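You operate a simulated robot arm through the tools that you are given. There is no shell and no other tool.

You run a simulated robot arm. Do the job below in one go: nothing can be reset, and whatever is moved stays where it is left.

## Task
Put things in order on the island bench top by the fridges. At the end: the blue cradle with cake nine (marked "9") is on the silver small handled tray; the blue cradle with cake seven (marked "7") stands where the blue cradle with cake ten (marked "10") stood; the blue cradle with cake eight (marked "8") stands where the blue cradle with cake seven stood; the blue cradle with cake ten stands where the blue cradle with cake nine stood; whatever was shut is shut again. Leave all else as you found it, and nothing knocked over. Set down upright: blue cradle with cake nine.

It is judged by the outcome, as a careful person would: the job done as asked, and still so three seconds after it is handed in. It fails if anything else is knocked over, pushed out of place, dropped, spilled or broken.

## Robot
A 6-joint arm with a two-finger parallel gripper, fixed in place. Base frame: the origin is at the foot of the arm, x ahead of it, y to its left, z up; the work surface is at about z = 0.86. Lengths are in m, angles in degrees, forces in N, time in s.
With the tool pointing down near the work surface it reaches from about 0.24 to 0.64 m from the base axis. Its first joint turns from -66.0 to 66.0 degrees. Payload 2.7 kg.
The TCP is the grasp point between the finger pads, 0.023 m short of the fingertips. In the tool frame z runs along the fingers and y along their closing line. Largest opening 0.094 m; finger width 0.038, thickness 0.01; the body of the gripper, 0.054 by 0.096 m, starts 0.039 m behind the TCP.
Orientation is that of the tool frame in the base frame, as a unit quaternion [w, x, y, z]. With the fingers straight down and closing along the base's y, the tool's x points along the base's -x, its y along +y and its z along -z.

## Interface
- The arm moves only by the tool servo_tool. Its argument "increments" is one flat list of numbers, 6 for each row, row after row: the shift along the tool's x, y, z in units of 20 mm (1.0 is 20 mm), then the turn, a rotation vector about the tool's x, y, z in units of 4 degrees (1.0 is 4 degrees). In form: [tx, ty, tz, wx, wy, wz, tx, ty, tz, wx, wy, wz, ...]. A call has 1 to 20 rows; each row shifts and turns the commanded pose from where the row before left it, along the tool's axes as they then stand. "fingers" is the opening, from 0 (shut) to 1 (fully open), set as the call begins (left out, the last holds). A call with a number of a shift or a turn outside -1 to 1 is refused whole. A row lasts 0.2 s, in which the tool goes at most 0.05 m and 8.6 degrees; a call with a longer step from one row to the next is refused whole, and so is a gripper value outside its range. Where a pose cannot be reached the arm comes as near as it can. A force on the tool above 40 N (or 10 N above the force at the start of the call, whichever is more), or a blocked arm, ends the call early, and 0.2 s more pass. The fingers move at their own pace (about 0.045 m/s each) and stop on an object; they squeeze with about 35 N. The grip force told is the motor's: it shows also when the fingers shut on nothing. Time passes only in rows, and 0.2 s behind the last, so rows that do not move let the fingers close. The reply holds the time, the measured pose of the TCP, the force on the tool along the base axes, the opening and the grip force, in the units named above and with some noise, with the torque about the TCP (base axes, N m) and any sound that the robot's microphone picked up.
- Cameras (640 x 400 px; columns grow to the right, rows downward): "scene" is fixed at [0.068, -0.4365, 1.4095]; the picture's right is [0.87, -0.50, 0.00], its down [-0.29, -0.51, -0.81] and it looks along [0.41, 0.70, -0.58] (base axes); focal length 323 px, centre (320, 200). "wrist" rides on the gripper at [0.086, 0.016, -0.075] in the tool frame; the picture's right is [-0.18, 0.98, 0.00], its down [-0.58, -0.11, -0.81] and it looks along [-0.79, -0.15, 0.59] (tool axes); focal length 243 px, centre (320, 200). There is no depth. A picture from a camera that has moved, and an enlarged one, comes with that camera's place and axes in the base frame and with its lens. The place of the scene camera against the robot may be out by one fixed shift of up to 0.018 m in any direction.
- capture(camera): a new picture of that camera. No time passes.
- close_up(camera, box): a new picture of the part [left, top, right, bottom] of that camera's present view, enlarged. No time passes.
- hand_in(): hands the job in; it is judged then, once.

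Nothing tells you positions but the pictures and the camera data. Unless the task says otherwise, let go and move clear before handing in.

The tools are called as a command line: name --argument value ..., lists and objects as JSON in quotes. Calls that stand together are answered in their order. servo_tool: Moves the arm, as the interface text tells. Its arguments: {"type":"object","properties":{"increments":{"type":"array","items":{"type":"number"}},"fingers":{"type":"number"}},"required":["increments"]} The other tools are called the same way: capture (camera) takes a picture; close_up (camera, box) takes an enlarged picture of a part of a camera's view; hand_in () hands the job in.

At the start:

```text
t: 0.0
position: [0.3831, 0.0478, 1.1856]
ee_rot: [0.0, 0.0, 1.0, 0.0]
force: [-0.1, -0.6, 0.6]
ft_torque: [0.0, -0.01, 0.01]
opening: 0.0937
finger_force: 0.1
```

scene: 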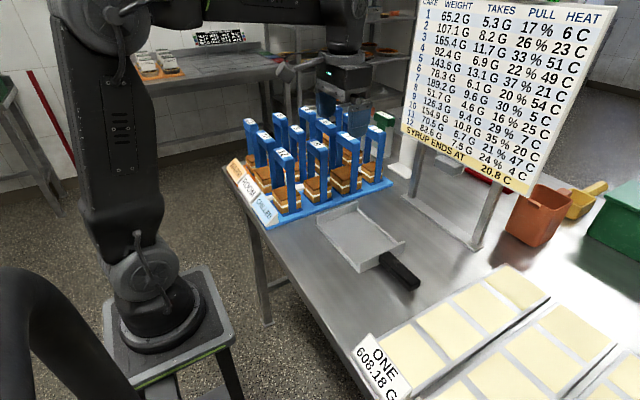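
wrist: 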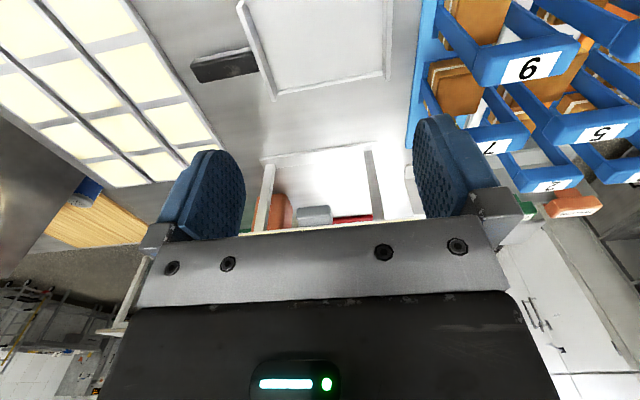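

I see a blue board with a group of blue cradles (arched handles) holding cakes, a small silver tray with a dark handle, and a sign. I'll look closer to read the cradle numbers before moving anything.

close_up --camera "scene" --box '[220, 90, 420, 240]'

close_up --camera "scene" --box '[230, 100, 330, 165]'

close_up --camera "scene" --box '[300, 95, 400, 160]'

close_up --camera "wrist" --box '[400, 0, 640, 220]'

close_up --camera "scene" --box '[400, 0, 620, 190]'

```text
2.67 times, centred on (320, 165) of scene
camera zoom: at [0.068, -0.4365, 1.4095], right [0.87, -0.5, 0.0], down [-0.29, -0.51, -0.81], along [0.41, 0.7, -0.58], focal length 861 px, centre (320, 293)
```

zoom: 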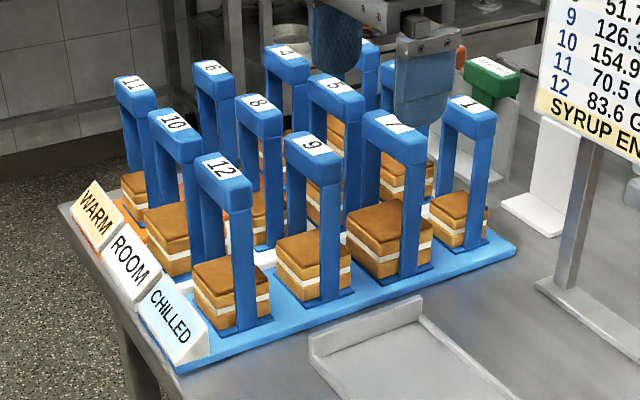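

```text
6.15 times, centred on (280, 132) of scene
camera zoom: at [0.068, -0.4365, 1.4095], right [0.87, -0.5, 0.0], down [-0.29, -0.51, -0.81], along [0.41, 0.7, -0.58], focal length 1986 px, centre (566, 615)
```

zoom: 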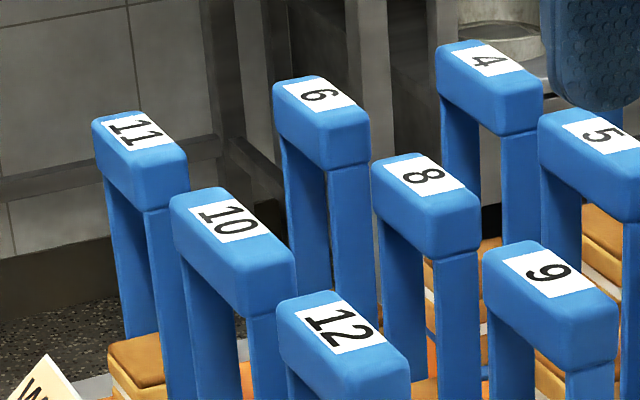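

```text
6.15 times, centred on (350, 128) of scene
camera zoom: at [0.068, -0.4365, 1.4095], right [0.87, -0.5, 0.0], down [-0.29, -0.51, -0.81], along [0.41, 0.7, -0.58], focal length 1986 px, centre (135, 646)
```

zoom: 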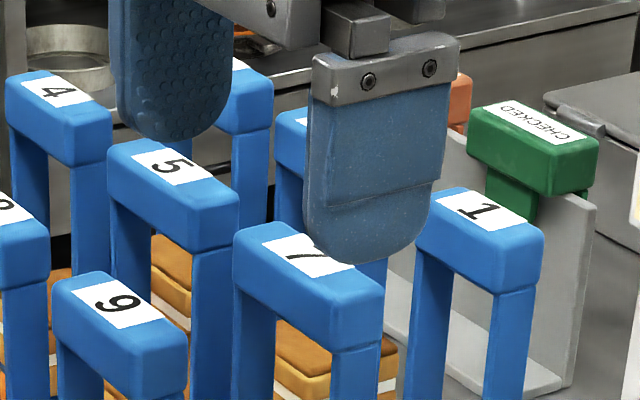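

```text
1.82 times, centred on (520, 110) of wrist
camera zoom: at [0.2968, 0.0642, 1.2597], right [0.18, 0.98, 0.0], down [0.58, -0.11, 0.81], along [0.79, -0.15, -0.59], focal length 441 px, centre (-44, 364)
```

zoom: 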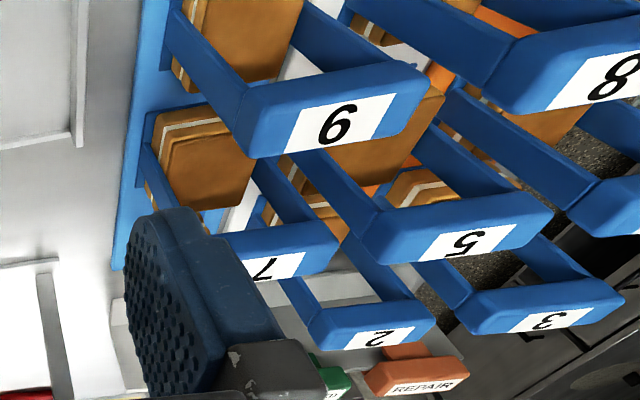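

```text
2.11 times, centred on (510, 95) of scene
camera zoom: at [0.068, -0.4365, 1.4095], right [0.87, -0.5, 0.0], down [-0.29, -0.51, -0.81], along [0.41, 0.7, -0.58], focal length 679 px, centre (-80, 421)
```

zoom: 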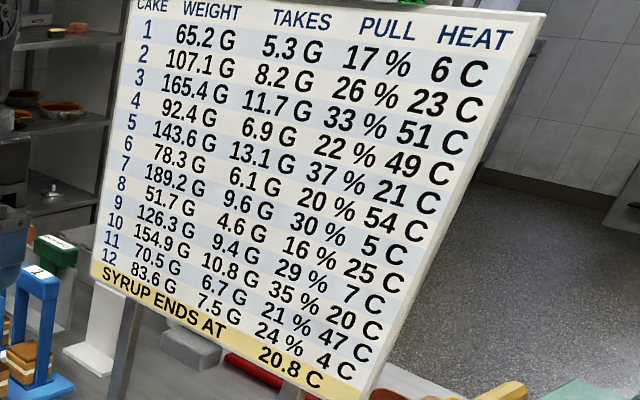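

The cradles form a 4×3 grid: front row 12, 9, 7, 1; middle row 10, 8, 5, 2; back row 11, 6, 4, 3. Their handle tops are at about z 1.03, and the bars run along base y. The plan is 9 → tray, 10 → 9's spot, 7 → 10's spot, then 8 → 7's spot. First I'll turn the tool by -90° so the fingers close along x, and look from there.

servo_tool --increments '[0, 0, 0, 0, 0, -1, 0, 0, 0, 0, 0, -1, 0, 0, 0, 0, 0, -1, 0, 0, 0, 0, 0, -1, 0, 0, 0, 0, 0, -1, 0, 0, 0, 0, 0, -1, 0, 0, 0, 0, 0, -1, 0, 0, 0, 0, 0, -1, 0, 0, 0, 0, 0, -1, 0, 0, 0, 0, 0, -1, 0, 0, 0, 0, 0, -1, 0, 0, 0, 0, 0, -1]'

```text
t: 2.6
position: [0.3838, 0.0479, 1.1846]
ee_rot: [0.0, -0.407, 0.913, 0.0]
force: [0.1, -0.2, 0.0]
ft_torque: [0.03, 0.0, 0.01]
opening: 0.094
finger_force: 0.1
```

The turn works as expected, with the tool now 48° round and nothing nearby. I'll finish turning to 90°.

servo_tool --increments '[0, 0, 0, 0, 0, -1, 0, 0, 0, 0, 0, -1, 0, 0, 0, 0, 0, -1, 0, 0, 0, 0, 0, -1, 0, 0, 0, 0, 0, -1, 0, 0, 0, 0, 0, -1, 0, 0, 0, 0, 0, -1, 0, 0, 0, 0, 0, -1, 0, 0, 0, 0, 0, -1, 0, 0, 0, 0, 0, -1, 0, 0, 0, 0, 0, -0.5]'

capture --camera "wrist"

capture --camera "scene"

```text
t: 5.0
position: [0.3831, 0.0479, 1.1845]
ee_rot: [0.0, 0.708, -0.706, 0.0]
force: [1.0, -0.5, 0.1]
ft_torque: [0.01, -0.01, 0.0]
opening: 0.0943
finger_force: 0.1
```

```text
taken
camera wrist: at [0.3671, -0.0392, 1.2596], right [-0.98, 0.18, 0.0], down [0.11, 0.58, 0.81], along [0.15, 0.79, -0.59], focal length 243 px, centre (320, 200)
```

wrist: 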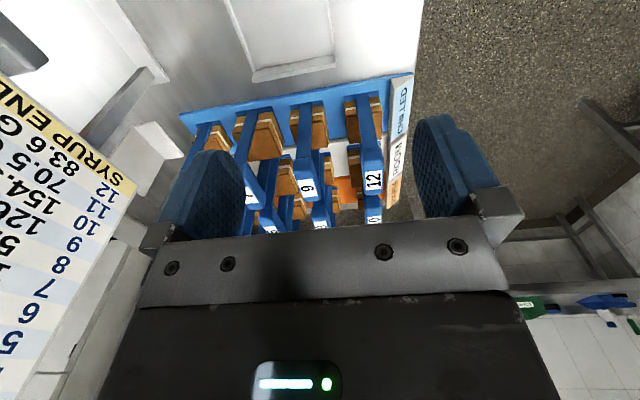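

```text
taken
```

scene: 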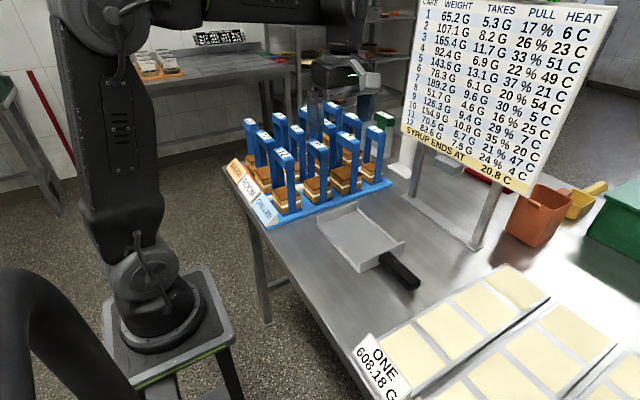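

The wrist camera now looks along +y at the front row. I'll enlarge it to measure the handles and read the labels.

close_up --camera "wrist" --box '[180, 70, 420, 240]'

close_up --camera "wrist" --box '[230, 90, 330, 170]'

close_up --camera "wrist" --box '[220, 150, 400, 240]'

close_up --camera "scene" --box '[300, 190, 430, 300]'

close_up --camera "scene" --box '[270, 110, 370, 220]'

```text
2.35 times, centred on (300, 155) of wrist
camera zoom: at [0.3671, -0.0392, 1.2596], right [-0.98, 0.18, 0.0], down [0.11, 0.58, 0.81], along [0.15, 0.79, -0.59], focal length 571 px, centre (367, 306)
```

zoom: 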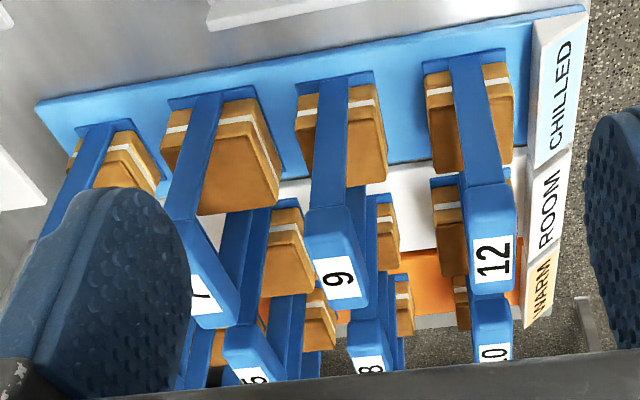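

```text
5.00 times, centred on (280, 130) of wrist
camera zoom: at [0.3671, -0.0392, 1.2596], right [-0.98, 0.18, 0.0], down [0.11, 0.58, 0.81], along [0.15, 0.79, -0.59], focal length 1213 px, centre (520, 550)
```

zoom: 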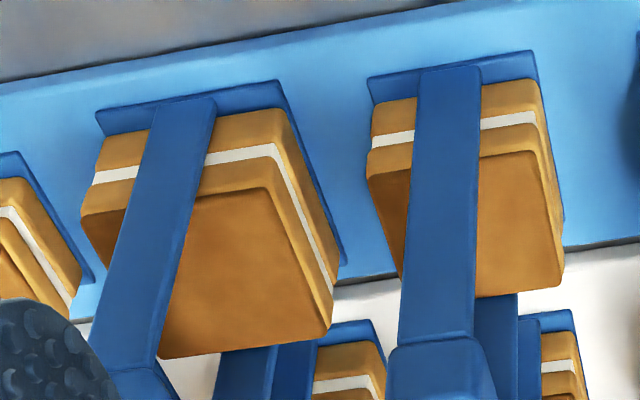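

```text
3.56 times, centred on (310, 195) of wrist
camera zoom: at [0.3671, -0.0392, 1.2596], right [-0.98, 0.18, 0.0], down [0.11, 0.58, 0.81], along [0.15, 0.79, -0.59], focal length 863 px, centre (356, 218)
```

zoom: 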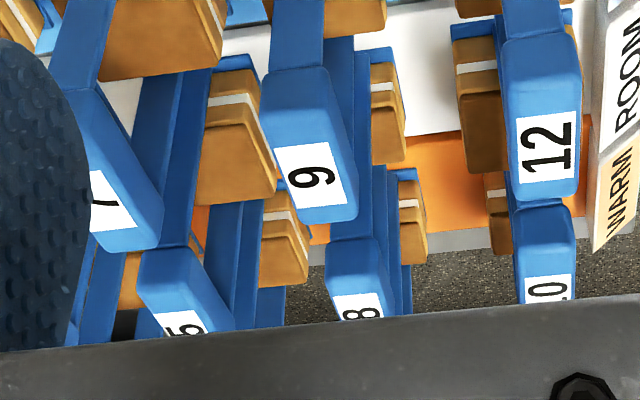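

```text
3.64 times, centred on (365, 245) of scene
camera zoom: at [0.068, -0.4365, 1.4095], right [0.87, -0.5, 0.0], down [-0.29, -0.51, -0.81], along [0.41, 0.7, -0.58], focal length 1174 px, centre (156, 36)
```

zoom: 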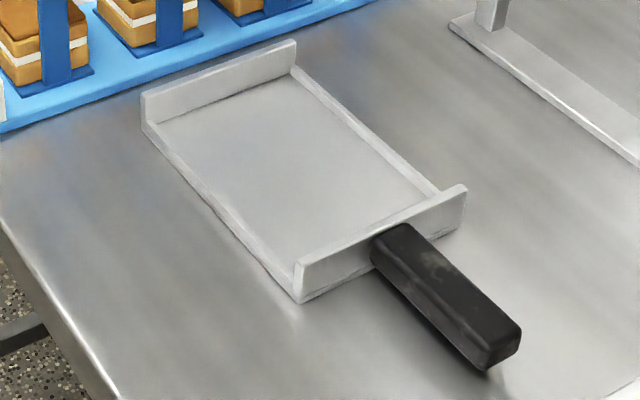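

```text
3.64 times, centred on (320, 165) of scene
camera zoom: at [0.068, -0.4365, 1.4095], right [0.87, -0.5, 0.0], down [-0.29, -0.51, -0.81], along [0.41, 0.7, -0.58], focal length 1174 px, centre (320, 327)
```

zoom: 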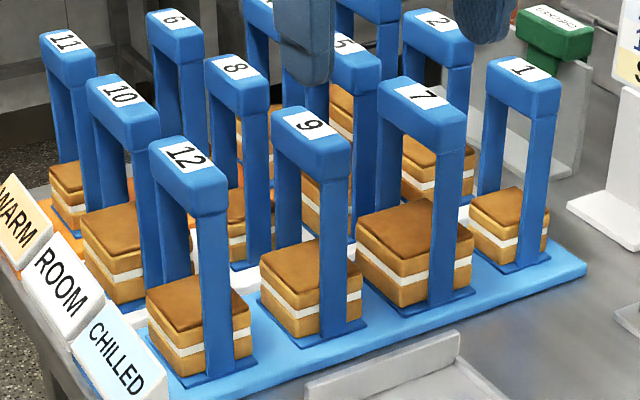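

Labels 9 and 12 read the same way round, so the front-row second cradle really is cake nine. From the wrist ray I place it near (0.44, 0.24), which suggests the scene camera is shifted by about 2 cm. I'll move closer above 9 to measure better.

servo_tool --increments '[-0.85, -0.475, 0.45, 0, 0, 0, -0.85, -0.475, 0.45, 0, 0, 0, -0.85, -0.475, 0.45, 0, 0, 0, -0.85, -0.475, 0.45, 0, 0, 0, -0.85, -0.475, 0.45, 0, 0, 0, -0.85, -0.475, 0.45, 0, 0, 0]'

capture --camera "wrist"

capture --camera "scene"

```text
t: 6.4
position: [0.4413, 0.1519, 1.1303]
ee_rot: [0.0, 0.707, -0.707, 0.0]
force: [0.3, 0.3, 0.1]
ft_torque: [0.01, 0.02, -0.03]
opening: 0.0938
finger_force: 0.1
```

```text
taken
camera wrist: at [0.4255, 0.0648, 1.2061], right [-0.98, 0.18, 0.0], down [0.11, 0.58, 0.81], along [0.15, 0.79, -0.59], focal length 243 px, centre (320, 200)
```

wrist: 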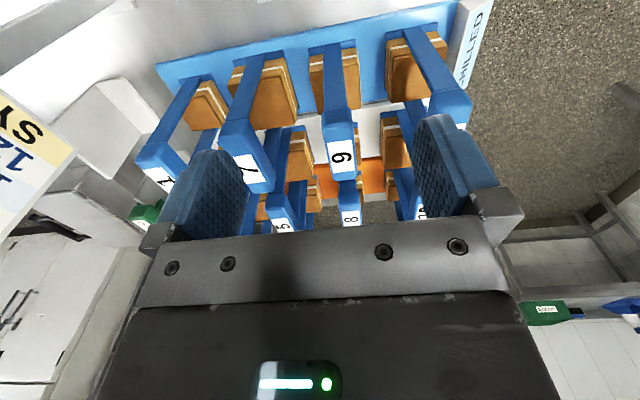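

```text
taken
```

scene: 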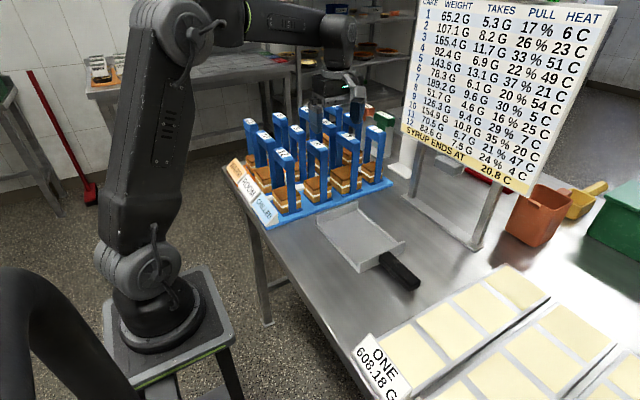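

close_up --camera "wrist" --box '[280, 30, 400, 240]'

close_up --camera "wrist" --box '[130, 20, 330, 240]'

close_up --camera "wrist" --box '[300, 90, 380, 190]'

```text
1.90 times, centred on (340, 135) of wrist
camera zoom: at [0.4255, 0.0648, 1.2061], right [-0.98, 0.18, 0.0], down [0.11, 0.58, 0.81], along [0.15, 0.79, -0.59], focal length 462 px, centre (282, 324)
```

zoom: 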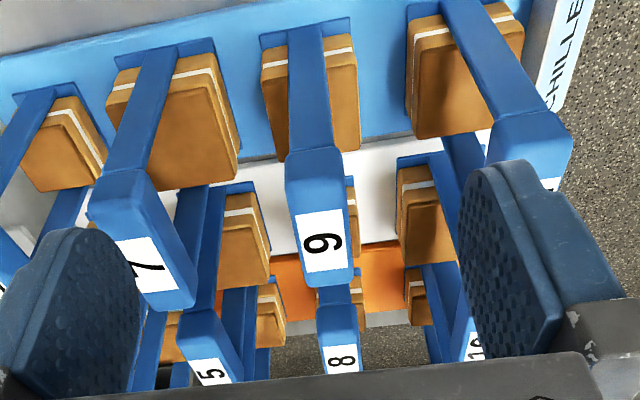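

```text
1.82 times, centred on (230, 130) of wrist
camera zoom: at [0.4255, 0.0648, 1.2061], right [-0.98, 0.18, 0.0], down [0.11, 0.58, 0.81], along [0.15, 0.79, -0.59], focal length 441 px, centre (484, 327)
```

zoom: 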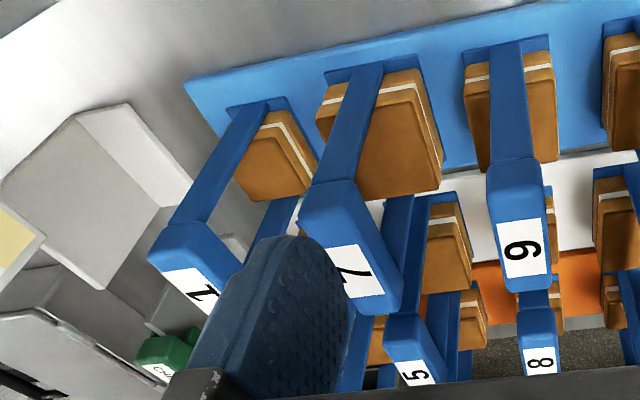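

```text
4.00 times, centred on (340, 140) of wrist
camera zoom: at [0.4255, 0.0648, 1.2061], right [-0.98, 0.18, 0.0], down [0.11, 0.58, 0.81], along [0.15, 0.79, -0.59], focal length 970 px, centre (240, 440)
```

zoom: 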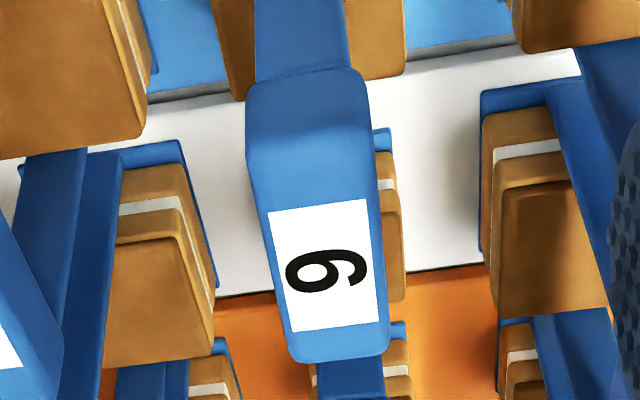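

Triangulating from two wrist views puts the centre of bar 9 at about (0.436, 0.229, top 1.0335), roughly 0.028 wide in x and 0.062 long in y. I'll go directly above it with the fingers partly opened and check the centring.

servo_tool --increments '[-0.78, 0.045, 0.3, 0, 0, 0, -0.78, 0.045, 0.3, 0, 0, 0, -0.78, 0.045, 0.3, 0, 0, 0, -0.78, 0.045, 0.3, 0, 0, 0, -0.78, 0.045, 0.3, 0, 0, 0, 0, 0, 0, 0, 0, 0]' --fingers 0.75

capture --camera "wrist"

close_up --camera "wrist" --box '[200, 60, 440, 240]'

close_up --camera "scene" --box '[270, 60, 370, 220]'

```text
t: 7.8
position: [0.4354, 0.2297, 1.101]
ee_rot: [0.0, -0.707, 0.707, 0.0]
force: [-0.2, -0.1, 0.0]
ft_torque: [-0.04, -0.02, 0.01]
opening: 0.0705
finger_force: 0.1
```

```text
taken
camera wrist: at [0.4196, 0.1418, 1.1761], right [-0.98, 0.18, 0.0], down [0.11, 0.58, 0.81], along [0.15, 0.79, -0.59], focal length 243 px, centre (320, 200)
```

wrist: 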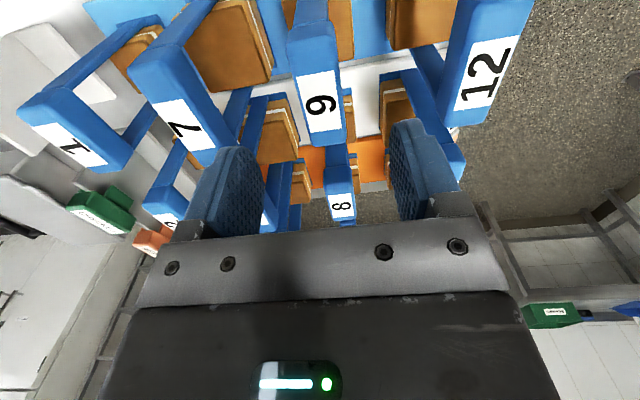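

```text
2.22 times, centred on (320, 150) of wrist
camera zoom: at [0.4196, 0.1418, 1.1761], right [-0.98, 0.18, 0.0], down [0.11, 0.58, 0.81], along [0.15, 0.79, -0.59], focal length 539 px, centre (320, 311)
```

zoom: 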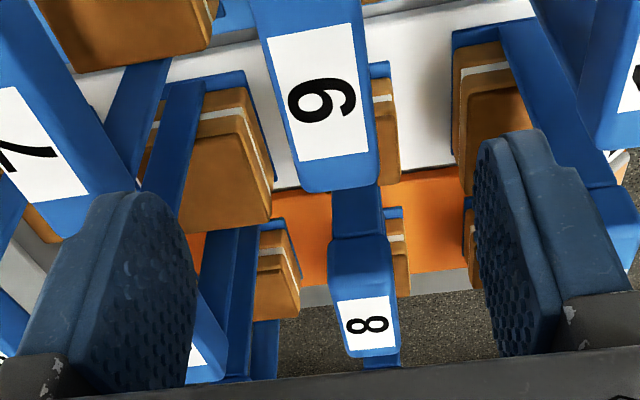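

```text
2.50 times, centred on (320, 140) of scene
camera zoom: at [0.068, -0.4365, 1.4095], right [0.87, -0.5, 0.0], down [-0.29, -0.51, -0.81], along [0.41, 0.7, -0.58], focal length 807 px, centre (320, 350)
```

zoom: 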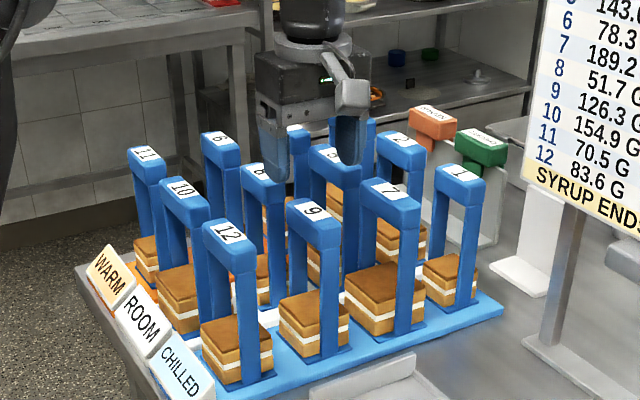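

The bar is centred under the TCP. I'll descend so the pads straddle it at about z 1.02.

servo_tool --increments '[0, 0, 0.8, 0, 0, 0, 0, 0, 0.8, 0, 0, 0, 0, 0, 0.8, 0, 0, 0, 0, 0, 0.8, 0, 0, 0, 0, 0, 0.85, 0, 0, 0, 0, 0, 0, 0, 0, 0]'

capture --camera "wrist"

close_up --camera "scene" --box '[270, 90, 370, 220]'

```text
t: 9.2
position: [0.4351, 0.2274, 1.0202]
ee_rot: [0.001, 0.707, -0.707, 0.0]
force: [0.0, 0.0, 0.1]
ft_torque: [0.0, -0.02, -0.02]
opening: 0.0707
finger_force: 0.0
```

```text
taken
camera wrist: at [0.4184, 0.1401, 1.0951], right [-0.98, 0.18, 0.0], down [0.11, 0.58, 0.81], along [0.15, 0.79, -0.59], focal length 243 px, centre (320, 200)
```

wrist: 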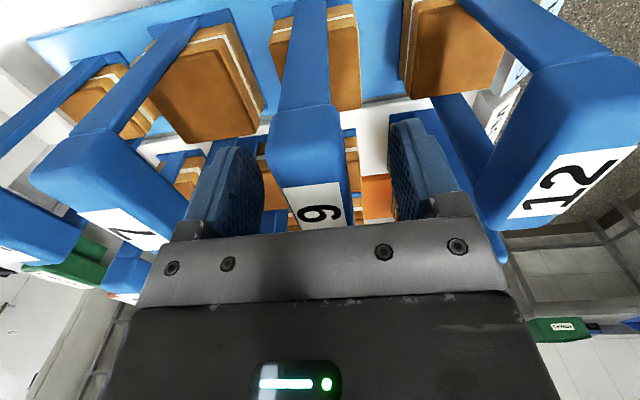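

```text
3.08 times, centred on (320, 155) of scene
camera zoom: at [0.068, -0.4365, 1.4095], right [0.87, -0.5, 0.0], down [-0.29, -0.51, -0.81], along [0.41, 0.7, -0.58], focal length 993 px, centre (320, 338)
```

zoom: 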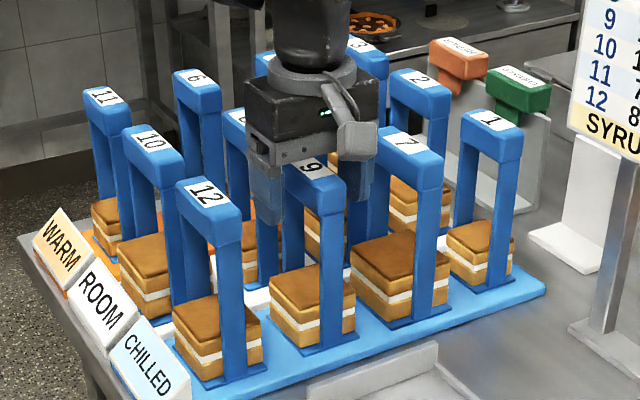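

The pads straddle bar 9 with it centred. I'll close the fingers and let them settle.

servo_tool --increments '[0, 0, 0, 0, 0, 0, 0, 0, 0, 0, 0, 0, 0, 0, 0, 0, 0, 0, 0, 0, 0, 0, 0, 0, 0, 0, 0, 0, 0, 0, 0, 0, 0, 0, 0, 0]' --fingers 0

```text
t: 10.6
position: [0.4341, 0.2276, 1.0208]
ee_rot: [0.0, 0.707, -0.707, 0.0]
force: [0.1, -0.4, 0.2]
ft_torque: [0.0, -0.14, -0.03]
opening: 0.0276
finger_force: 34.9
```

The grip is firm on the 0.0276 m bar. I'll lift gently a little and check.

servo_tool --increments '[0, 0, -0.25, 0, 0, 0, 0, 0, -0.25, 0, 0, 0, 0, 0, -0.5, 0, 0, 0, 0, 0, -0.5, 0, 0, 0, 0, 0, 0, 0, 0, 0]'

close_up --camera "scene" --box '[270, 90, 370, 220]'

capture --camera "wrist"

```text
t: 11.8
position: [0.4353, 0.2291, 1.0496]
ee_rot: [0.001, -0.707, 0.708, 0.0]
force: [0.4, 0.0, -0.6]
ft_torque: [0.02, 0.0, 0.01]
opening: 0.0278
finger_force: 35.8
```

```text
3.08 times, centred on (320, 155) of scene
camera zoom: at [0.068, -0.4365, 1.4095], right [0.87, -0.5, 0.0], down [-0.29, -0.51, -0.81], along [0.41, 0.7, -0.58], focal length 993 px, centre (320, 338)
```

zoom: 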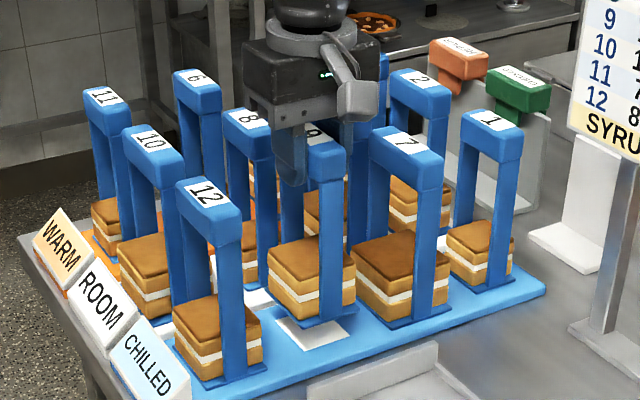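

```text
taken
camera wrist: at [0.4191, 0.1413, 1.1247], right [-0.98, 0.18, 0.0], down [0.11, 0.58, 0.81], along [0.15, 0.79, -0.59], focal length 243 px, centre (320, 200)
```

wrist: 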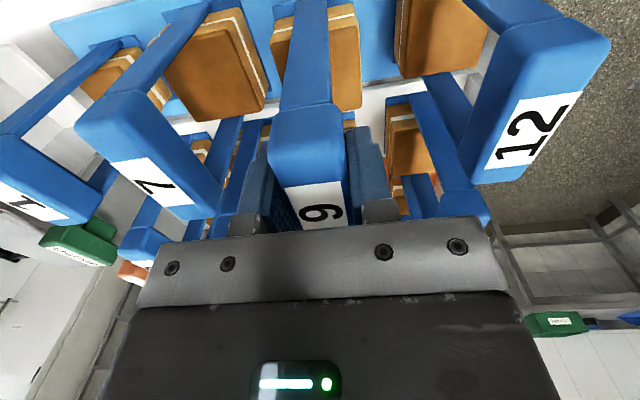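

Nine is lifted clean and hanging level, and a white patch marks its spot on the board. Next I'll raise it a bit more, then carry it slowly in -y over the tray, whose centre I take to be about (0.442, 0.03).

servo_tool --increments '[0, 0, -0.5, 0, 0, 0, 0, 0, -0.75, 0, 0, 0, 0, 0, -0.75, 0, 0, 0, 0, 0, -0.5, 0, 0, 0, 0.2, 0, -0.25, 0, 0, 0, 0.4, 0, 0, 0, 0, 0, 0.6, -0.03, 0, 0, 0, 0, 0.7, -0.03, 0, 0, 0, 0, 0.7, -0.03, 0, 0, 0, 0, 0.7, -0.03, 0, 0, 0, 0, 0.7, -0.03, 0, 0, 0, 0, 0.7, -0.03, 0, 0, 0, 0, 0.7, -0.03, 0, 0, 0, 0, 0.7, -0.03, 0, 0, 0, 0, 0.7, -0.03, 0, 0, 0, 0, 0.7, -0.03, 0, 0, 0, 0, 0.7, -0.03, 0, 0, 0, 0, 0.7, -0.02, 0, 0, 0, 0, 0.5, 0, 0, 0, 0, 0, 0.3, 0, 0, 0, 0, 0]'

capture --camera "scene"

close_up --camera "scene" --box '[290, 120, 430, 300]'

capture --camera "wrist"

```text
t: 16.0
position: [0.4428, 0.0352, 1.1055]
ee_rot: [0.001, 0.707, -0.707, 0.0]
force: [-0.2, -1.0, -2.2]
ft_torque: [-0.01, -0.01, -0.02]
opening: 0.0279
finger_force: 34.6
```

```text
taken
```

scene: 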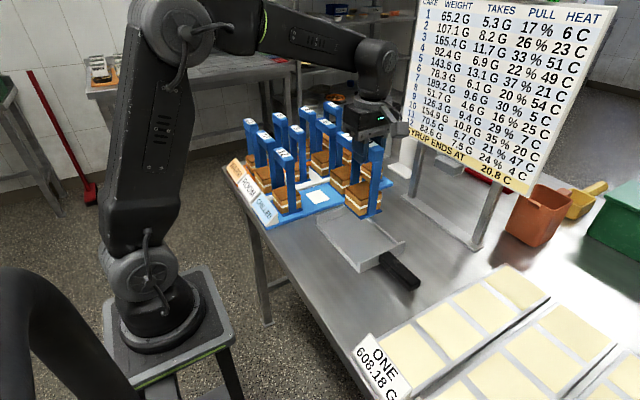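

```text
2.22 times, centred on (360, 210) of scene
camera zoom: at [0.068, -0.4365, 1.4095], right [0.87, -0.5, 0.0], down [-0.29, -0.51, -0.81], along [0.41, 0.7, -0.58], focal length 717 px, centre (231, 178)
```

zoom: 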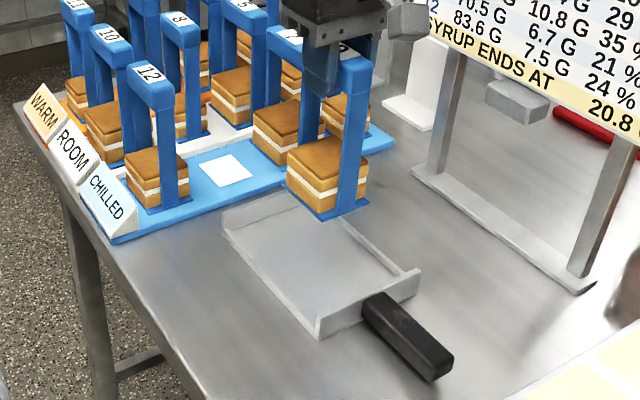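

```text
taken
camera wrist: at [0.4268, -0.0524, 1.1796], right [-0.98, 0.18, 0.0], down [0.11, 0.58, 0.81], along [0.15, 0.79, -0.59], focal length 243 px, centre (320, 200)
```

wrist: 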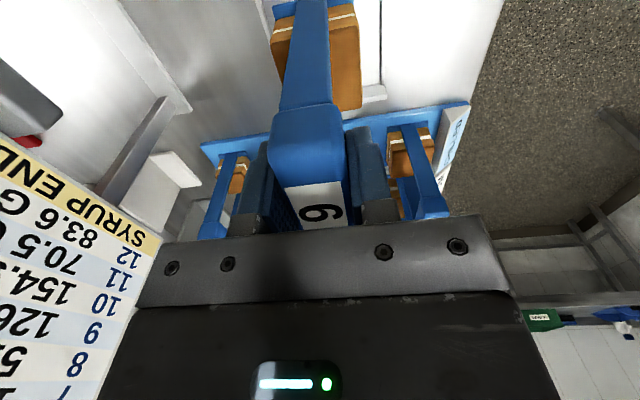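

Nine hangs above the tray area at z 1.1055. I'll enlarge the wrist view to see where the tray edges lie relative to the cradle.

close_up --camera "wrist" --box '[220, 0, 460, 150]'

close_up --camera "scene" --box '[310, 170, 430, 290]'

```text
2.67 times, centred on (340, 75) of wrist
camera zoom: at [0.4268, -0.0524, 1.1796], right [-0.98, 0.18, 0.0], down [0.11, 0.58, 0.81], along [0.15, 0.79, -0.59], focal length 647 px, centre (267, 533)
```

zoom: 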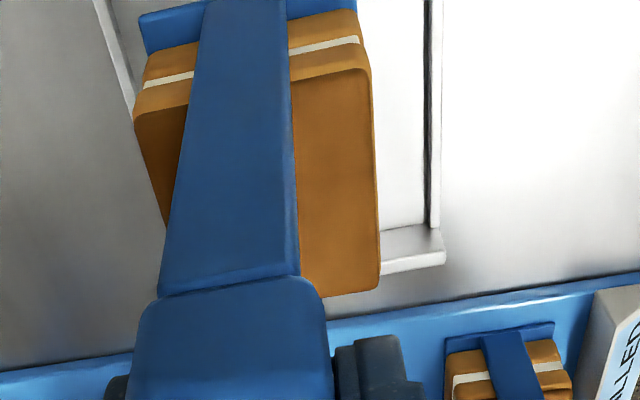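

```text
3.33 times, centred on (370, 230) of scene
camera zoom: at [0.068, -0.4365, 1.4095], right [0.87, -0.5, 0.0], down [-0.29, -0.51, -0.81], along [0.41, 0.7, -0.58], focal length 1076 px, centre (153, 100)
```

zoom: 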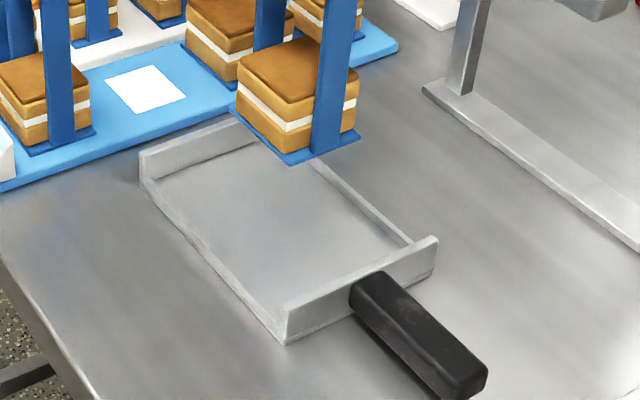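

The tray spans x 0.377–0.506 and y about -0.06 to 0.13, so its centre is (0.442, 0.035), right under the cradle. I'll lower it slowly.

servo_tool --increments '[0, 0, 0.3, 0, 0, 0, 0, 0, 0.6, 0, 0, 0, 0, 0, 0.6, 0, 0, 0, 0, 0, 0.6, 0, 0, 0, 0, 0, 0.6, 0, 0, 0, 0, 0, 0.5, 0, 0, 0, 0, 0, 0.3, 0, 0, 0, 0, 0, 0, 0, 0, 0]'

close_up --camera "scene" --box '[310, 170, 430, 290]'

```text
t: 17.8
position: [0.4437, 0.0363, 1.0348]
ee_rot: [0.0, -0.707, 0.707, 0.0]
force: [-0.1, 1.0, -1.9]
ft_torque: [-0.02, -0.02, 0.02]
opening: 0.0276
finger_force: 35.3
```

```text
3.33 times, centred on (370, 230) of scene
camera zoom: at [0.068, -0.4365, 1.4095], right [0.87, -0.5, 0.0], down [-0.29, -0.51, -0.81], along [0.41, 0.7, -0.58], focal length 1076 px, centre (153, 100)
```

zoom: 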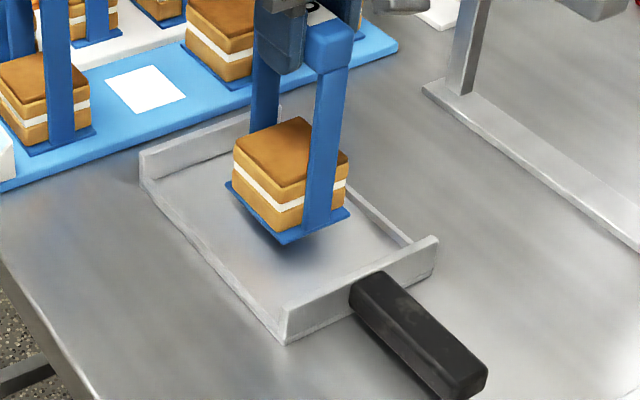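

Well centred over the tray, about 2–3 cm above its floor. I'll lower in small steps and watch the force.

servo_tool --increments '[0, 0, 0.3, 0, 0, 0, 0, 0, 0.25, 0, 0, 0, 0, 0, 0.2, 0, 0, 0, 0, 0, 0.1, 0, 0, 0, 0, 0, 0, 0, 0, 0]'

close_up --camera "scene" --box '[310, 170, 430, 290]'

```text
t: 19.0
position: [0.4424, 0.035, 1.0171]
ee_rot: [0.0, -0.707, 0.707, 0.0]
force: [0.1, -0.3, -1.9]
ft_torque: [0.03, 0.02, -0.01]
opening: 0.0277
finger_force: 34.9
```

```text
3.33 times, centred on (370, 230) of scene
camera zoom: at [0.068, -0.4365, 1.4095], right [0.87, -0.5, 0.0], down [-0.29, -0.51, -0.81], along [0.41, 0.7, -0.58], focal length 1076 px, centre (153, 100)
```

zoom: 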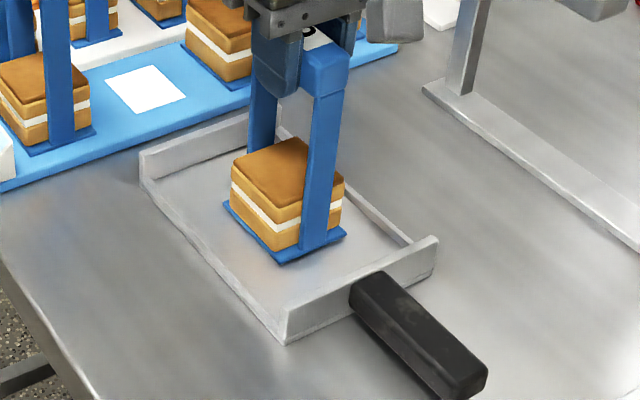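

servo_tool --increments '[0, 0, 0.1, 0, 0, 0, 0, 0, 0.1, 0, 0, 0, 0, 0, 0.1, 0, 0, 0, 0, 0, 0, 0, 0, 0]'

```text
t: 20.0
position: [0.4417, 0.0351, 1.0138]
ee_rot: [-0.002, 0.707, -0.707, 0.002]
force: [-6.0, -2.8, 26.6]
ft_torque: [-0.07, 0.73, -0.01]
opening: 0.0278
finger_force: 34.8
```

The cradle has touched the tray floor at about z 1.014, with 27 N of contact. I'll ease up a little to relieve that before releasing.

servo_tool --increments '[0, 0, -0.1, 0, 0, 0, 0, 0, 0, 0, 0, 0]'

close_up --camera "scene" --box '[310, 170, 430, 290]'

```text
t: 20.6
position: [0.4418, 0.0359, 1.0147]
ee_rot: [-0.001, 0.707, -0.707, 0.0]
force: [-1.0, -1.1, 19.2]
ft_torque: [-0.12, -0.12, 0.03]
opening: 0.0279
finger_force: 34.9
```

```text
3.33 times, centred on (370, 230) of scene
camera zoom: at [0.0677, -0.4366, 1.4095], right [0.87, -0.5, 0.0], down [-0.29, -0.51, -0.81], along [0.41, 0.7, -0.58], focal length 1076 px, centre (153, 100)
```

zoom: 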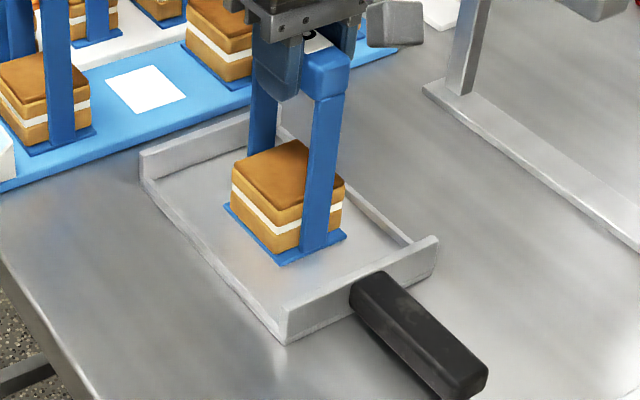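

It still presses with 19 N, so I'll ease up another 1–2 mm and then open the fingers gently.

servo_tool --increments '[0, 0, -0.08, 0, 0, 0, 0, 0, 0, 0, 0, 0]'

```text
t: 21.2
position: [0.441, 0.035, 1.0152]
ee_rot: [-0.001, -0.707, 0.708, 0.001]
force: [3.5, -1.4, 3.1]
ft_torque: [-0.01, -0.56, 0.04]
opening: 0.0277
finger_force: 35.3
```

Only about 3 N of contact remains. I'll open the fingers now.

servo_tool --increments '[0, 0, 0, 0, 0, 0, 0, 0, 0, 0, 0, 0, 0, 0, 0, 0, 0, 0, 0, 0, 0, 0, 0, 0]' --fingers 0.75

close_up --camera "scene" --box '[310, 130, 430, 290]'

capture --camera "wrist"

```text
t: 22.2
position: [0.4425, 0.0348, 1.015]
ee_rot: [0.0, -0.707, 0.707, 0.0]
force: [-0.3, 0.3, 0.6]
ft_torque: [0.03, -0.01, 0.0]
opening: 0.0706
finger_force: 0.3
```

```text
2.50 times, centred on (370, 210) of scene
camera zoom: at [0.068, -0.4365, 1.4095], right [0.87, -0.5, 0.0], down [-0.29, -0.51, -0.81], along [0.41, 0.7, -0.58], focal length 807 px, centre (195, 175)
```

zoom: 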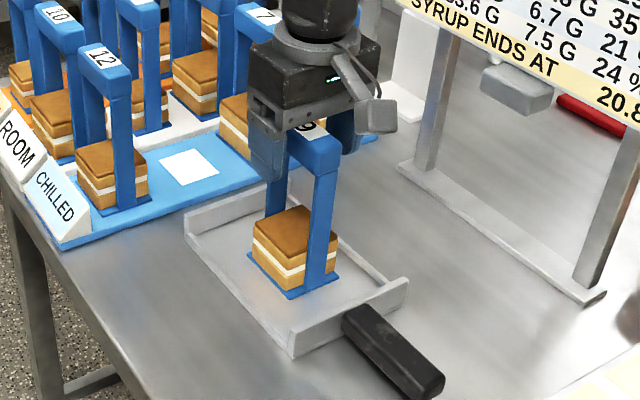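

```text
taken
camera wrist: at [0.4266, -0.0523, 1.0901], right [-0.98, 0.18, 0.0], down [0.11, 0.58, 0.81], along [0.15, 0.79, -0.59], focal length 243 px, centre (320, 200)
```

wrist: 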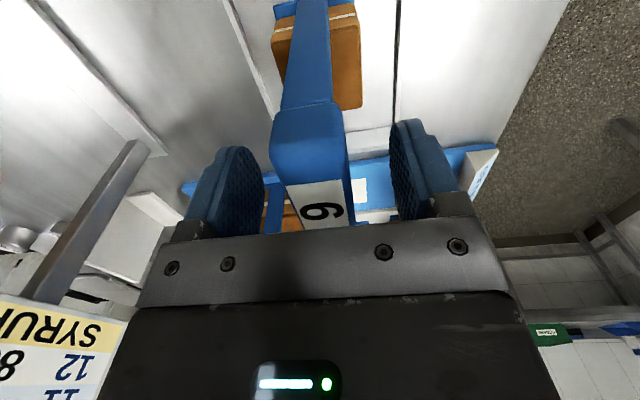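

Nine stands upright on the tray and the fingers are clear of it. I'll rise straight up and then head over to cradle 10.

servo_tool --increments '[0, 0, -0.5, 0, 0, 0, 0, 0, -0.9, 0, 0, 0, 0, 0, -0.9, 0, 0, 0, 0, 0, -0.9, 0, 0, 0, 0, 0, -0.9, 0, 0, 0, 0, 0, -0.9, 0, 0, 0]'

capture --camera "scene"

capture --camera "wrist"

```text
t: 23.6
position: [0.441, 0.0344, 1.1154]
ee_rot: [-0.001, 0.707, -0.707, 0.0]
force: [-0.2, -0.3, 0.4]
ft_torque: [0.03, -0.02, -0.01]
opening: 0.0703
finger_force: 0.1
```

```text
taken
```

scene: 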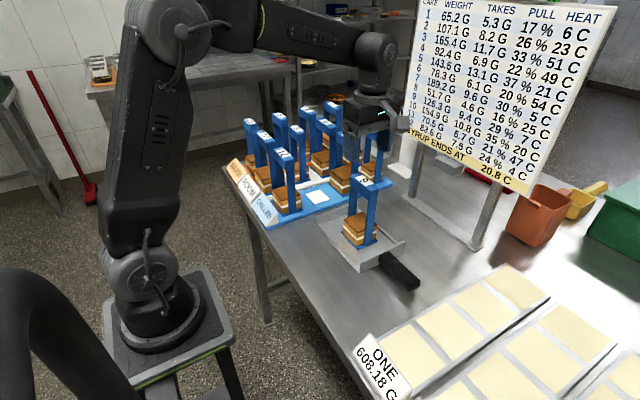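

```text
taken
camera wrist: at [0.4256, -0.0526, 1.1897], right [-0.98, 0.18, 0.0], down [0.11, 0.58, 0.81], along [0.15, 0.79, -0.59], focal length 243 px, centre (320, 200)
```

wrist: 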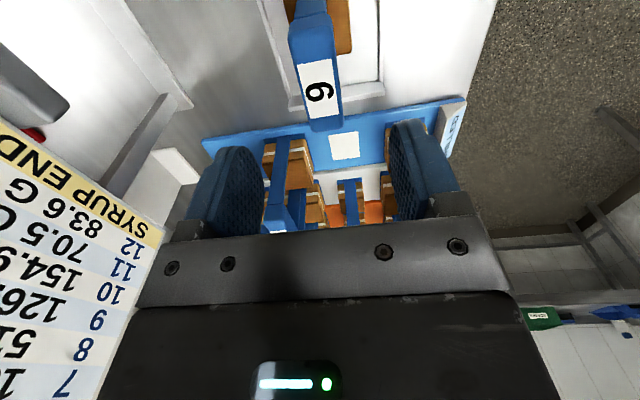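

Nine is fine on the tray. I'll measure the vacated white patch from here before moving on to 10.

close_up --camera "wrist" --box '[300, 110, 390, 180]'

servo_tool --increments '[-0.5, 0.15, 0, 0, 0, 0, -0.8, 0.25, 0, 0, 0, 0, -0.95, 0.3, 0, 0, 0, 0, -0.95, 0.3, 0, 0, 0, 0, -0.95, 0.3, 0, 0, 0, 0, -0.95, 0.3, 0, 0, 0, 0, -0.95, 0.3, 0, 0, 0, 0, -0.95, 0.3, 0, 0, 0, 0, -0.95, 0.3, 0, 0, 0, 0, -0.95, 0.3, 0, 0, 0, 0, -0.95, 0.3, 0, 0, 0, 0, -0.95, 0.3, 0, 0, 0, 0, -0.8, 0.3, 0, 0, 0, 0, -0.5, 0.3, 0, 0, 0, 0]'

capture --camera "wrist"

capture --camera "scene"

```text
5.71 times, centred on (345, 145) of wrist
camera zoom: at [0.4256, -0.0526, 1.1897], right [-0.98, 0.18, 0.0], down [0.11, 0.58, 0.81], along [0.15, 0.79, -0.59], focal length 1386 px, centre (177, 514)
```

zoom: 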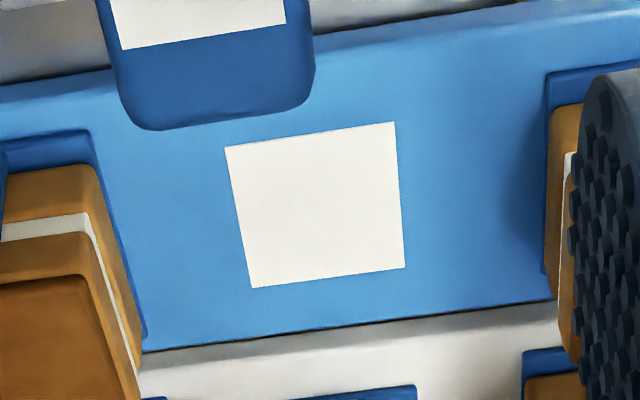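

```text
t: 26.6
position: [0.3621, 0.2771, 1.115]
ee_rot: [-0.001, -0.707, 0.707, 0.0]
force: [-0.7, 1.3, 0.2]
ft_torque: [-0.01, -0.01, -0.02]
opening: 0.0706
finger_force: 0.1
```

```text
taken
camera wrist: at [0.3463, 0.1901, 1.1907], right [-0.98, 0.18, 0.0], down [0.11, 0.58, 0.81], along [0.15, 0.79, -0.59], focal length 243 px, centre (320, 200)
```

wrist: 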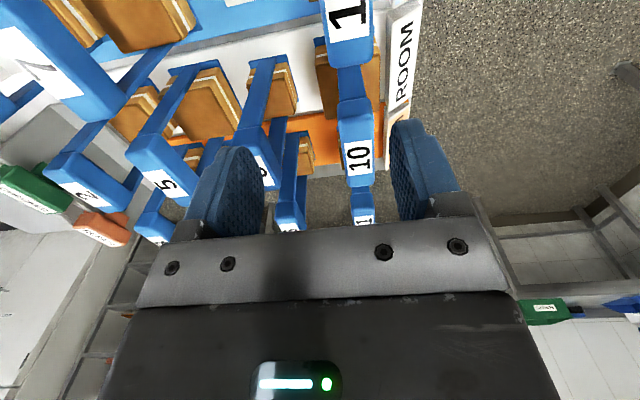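

```text
taken
```

scene: 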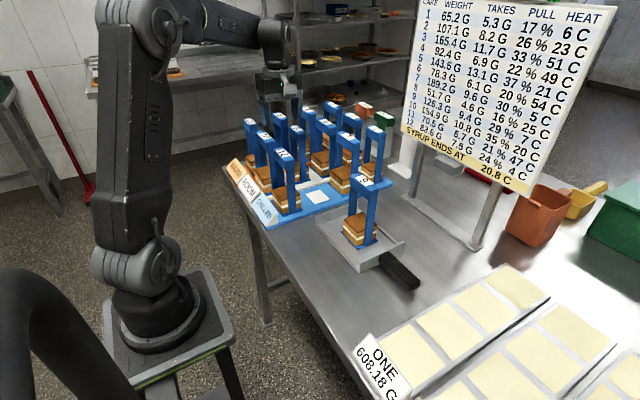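

The white patch centre matches 9's old spot at (0.436, 0.229). Cradle 10 is ahead of the fingers, so I'll refine its position.

close_up --camera "wrist" --box '[310, 80, 400, 230]'

close_up --camera "wrist" --box '[200, 40, 420, 240]'

```text
2.67 times, centred on (355, 155) of wrist
camera zoom: at [0.3463, 0.1901, 1.1907], right [-0.98, 0.18, 0.0], down [0.11, 0.58, 0.81], along [0.15, 0.79, -0.59], focal length 647 px, centre (227, 320)
```

zoom: 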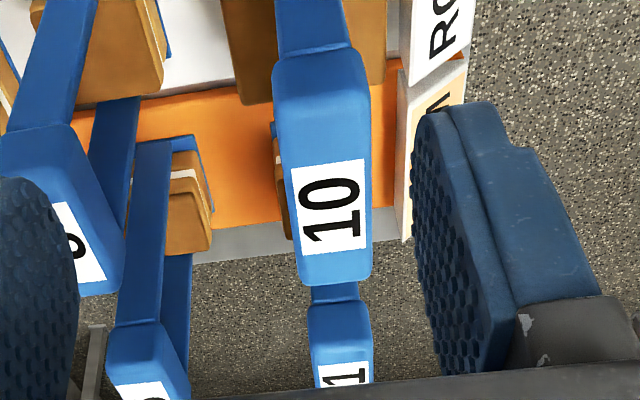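

```text
2.00 times, centred on (310, 140) of wrist
camera zoom: at [0.3463, 0.1901, 1.1907], right [-0.98, 0.18, 0.0], down [0.11, 0.58, 0.81], along [0.15, 0.79, -0.59], focal length 485 px, centre (340, 320)
```

zoom: 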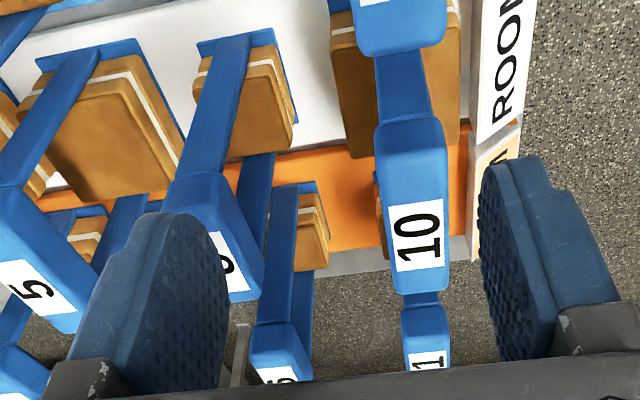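

Cradle 10's bar centre comes out at (0.3405, 0.345). I'll move right above it and check.

servo_tool --increments '[-0.85, 0.26, 0.19, 0, 0, 0, -0.85, 0.26, 0.19, 0, 0, 0, -0.85, 0.26, 0.19, 0, 0, 0, -0.85, 0.26, 0.19, 0, 0, 0, 0, 0, 0, 0, 0, 0]'

close_up --camera "wrist" --box '[200, 60, 440, 240]'

close_up --camera "scene" --box '[220, 70, 330, 220]'

```text
t: 27.8
position: [0.3413, 0.3457, 1.1]
ee_rot: [0.0, 0.707, -0.707, 0.0]
force: [-0.6, -0.8, -0.9]
ft_torque: [-0.02, 0.03, -0.02]
opening: 0.0705
finger_force: 0.0
```

```text
2.22 times, centred on (320, 150) of wrist
camera zoom: at [0.3251, 0.2581, 1.1748], right [-0.98, 0.18, 0.0], down [0.11, 0.58, 0.81], along [0.15, 0.79, -0.59], focal length 539 px, centre (320, 311)
```

zoom: 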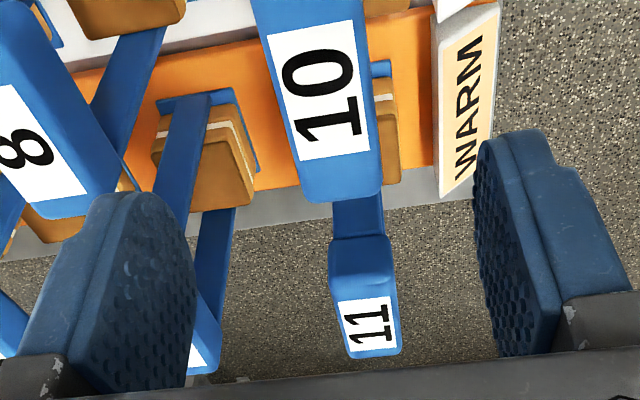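

```text
2.67 times, centred on (275, 145) of scene
camera zoom: at [0.068, -0.4365, 1.4095], right [0.87, -0.5, 0.0], down [-0.29, -0.51, -0.81], along [0.41, 0.7, -0.58], focal length 861 px, centre (440, 347)
```

zoom: 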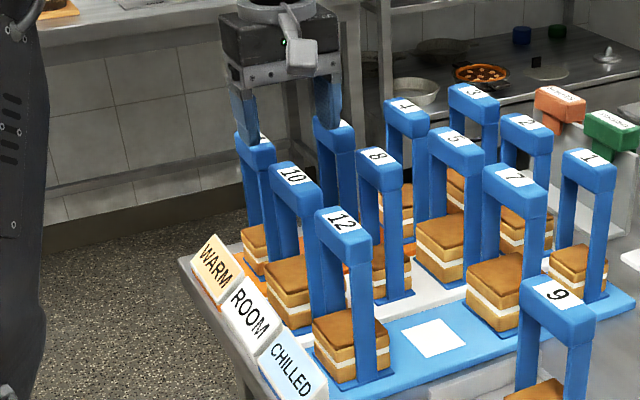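

Aligned on 10 exactly as it was on 9. I'll descend to grasp height.

servo_tool --increments '[0, 0, 0.8, 0, 0, 0, 0, 0, 0.8, 0, 0, 0, 0, 0, 0.8, 0, 0, 0, 0, 0, 0.8, 0, 0, 0, 0, 0, 0.78, 0, 0, 0, 0, 0, 0, 0, 0, 0]'

capture --camera "wrist"

close_up --camera "scene" --box '[220, 90, 330, 220]'

```text
t: 29.2
position: [0.3414, 0.3447, 1.0186]
ee_rot: [0.0, -0.707, 0.707, -0.001]
force: [0.0, -0.5, -0.4]
ft_torque: [0.0, 0.02, 0.01]
opening: 0.0704
finger_force: 0.0
```

```text
taken
camera wrist: at [0.3256, 0.2571, 1.0946], right [-0.98, 0.18, 0.0], down [0.11, 0.58, 0.81], along [0.15, 0.79, -0.59], focal length 243 px, centre (320, 200)
```

wrist: 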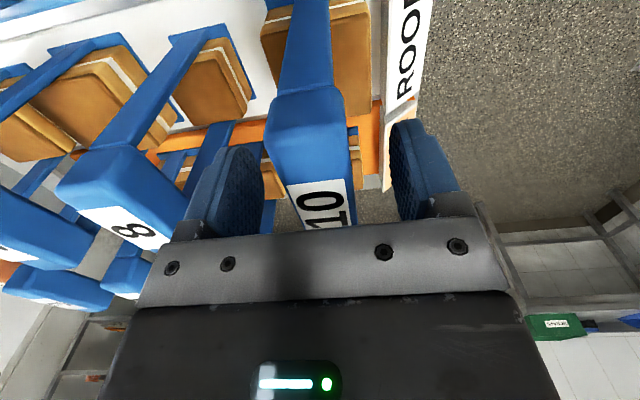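

```text
3.08 times, centred on (275, 155) of scene
camera zoom: at [0.068, -0.4365, 1.4095], right [0.87, -0.5, 0.0], down [-0.29, -0.51, -0.81], along [0.41, 0.7, -0.58], focal length 993 px, centre (458, 338)
```

zoom: 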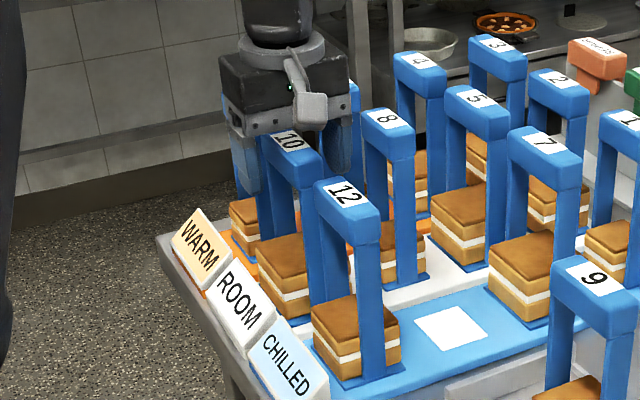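

The pads are either side of bar 10. I'll close on it and then lift a little.

servo_tool --increments '[0, 0, 0, 0, 0, 0, 0, 0, 0, 0, 0, 0, 0, 0, 0, 0, 0, 0, 0, 0, 0, 0, 0, 0, 0, 0, 0, 0, 0, 0]' --fingers 0

```text
t: 30.4
position: [0.3408, 0.344, 1.0205]
ee_rot: [0.001, -0.707, 0.708, 0.0]
force: [-1.7, 0.6, 0.4]
ft_torque: [0.03, 0.17, 0.04]
opening: 0.0278
finger_force: 34.7
```

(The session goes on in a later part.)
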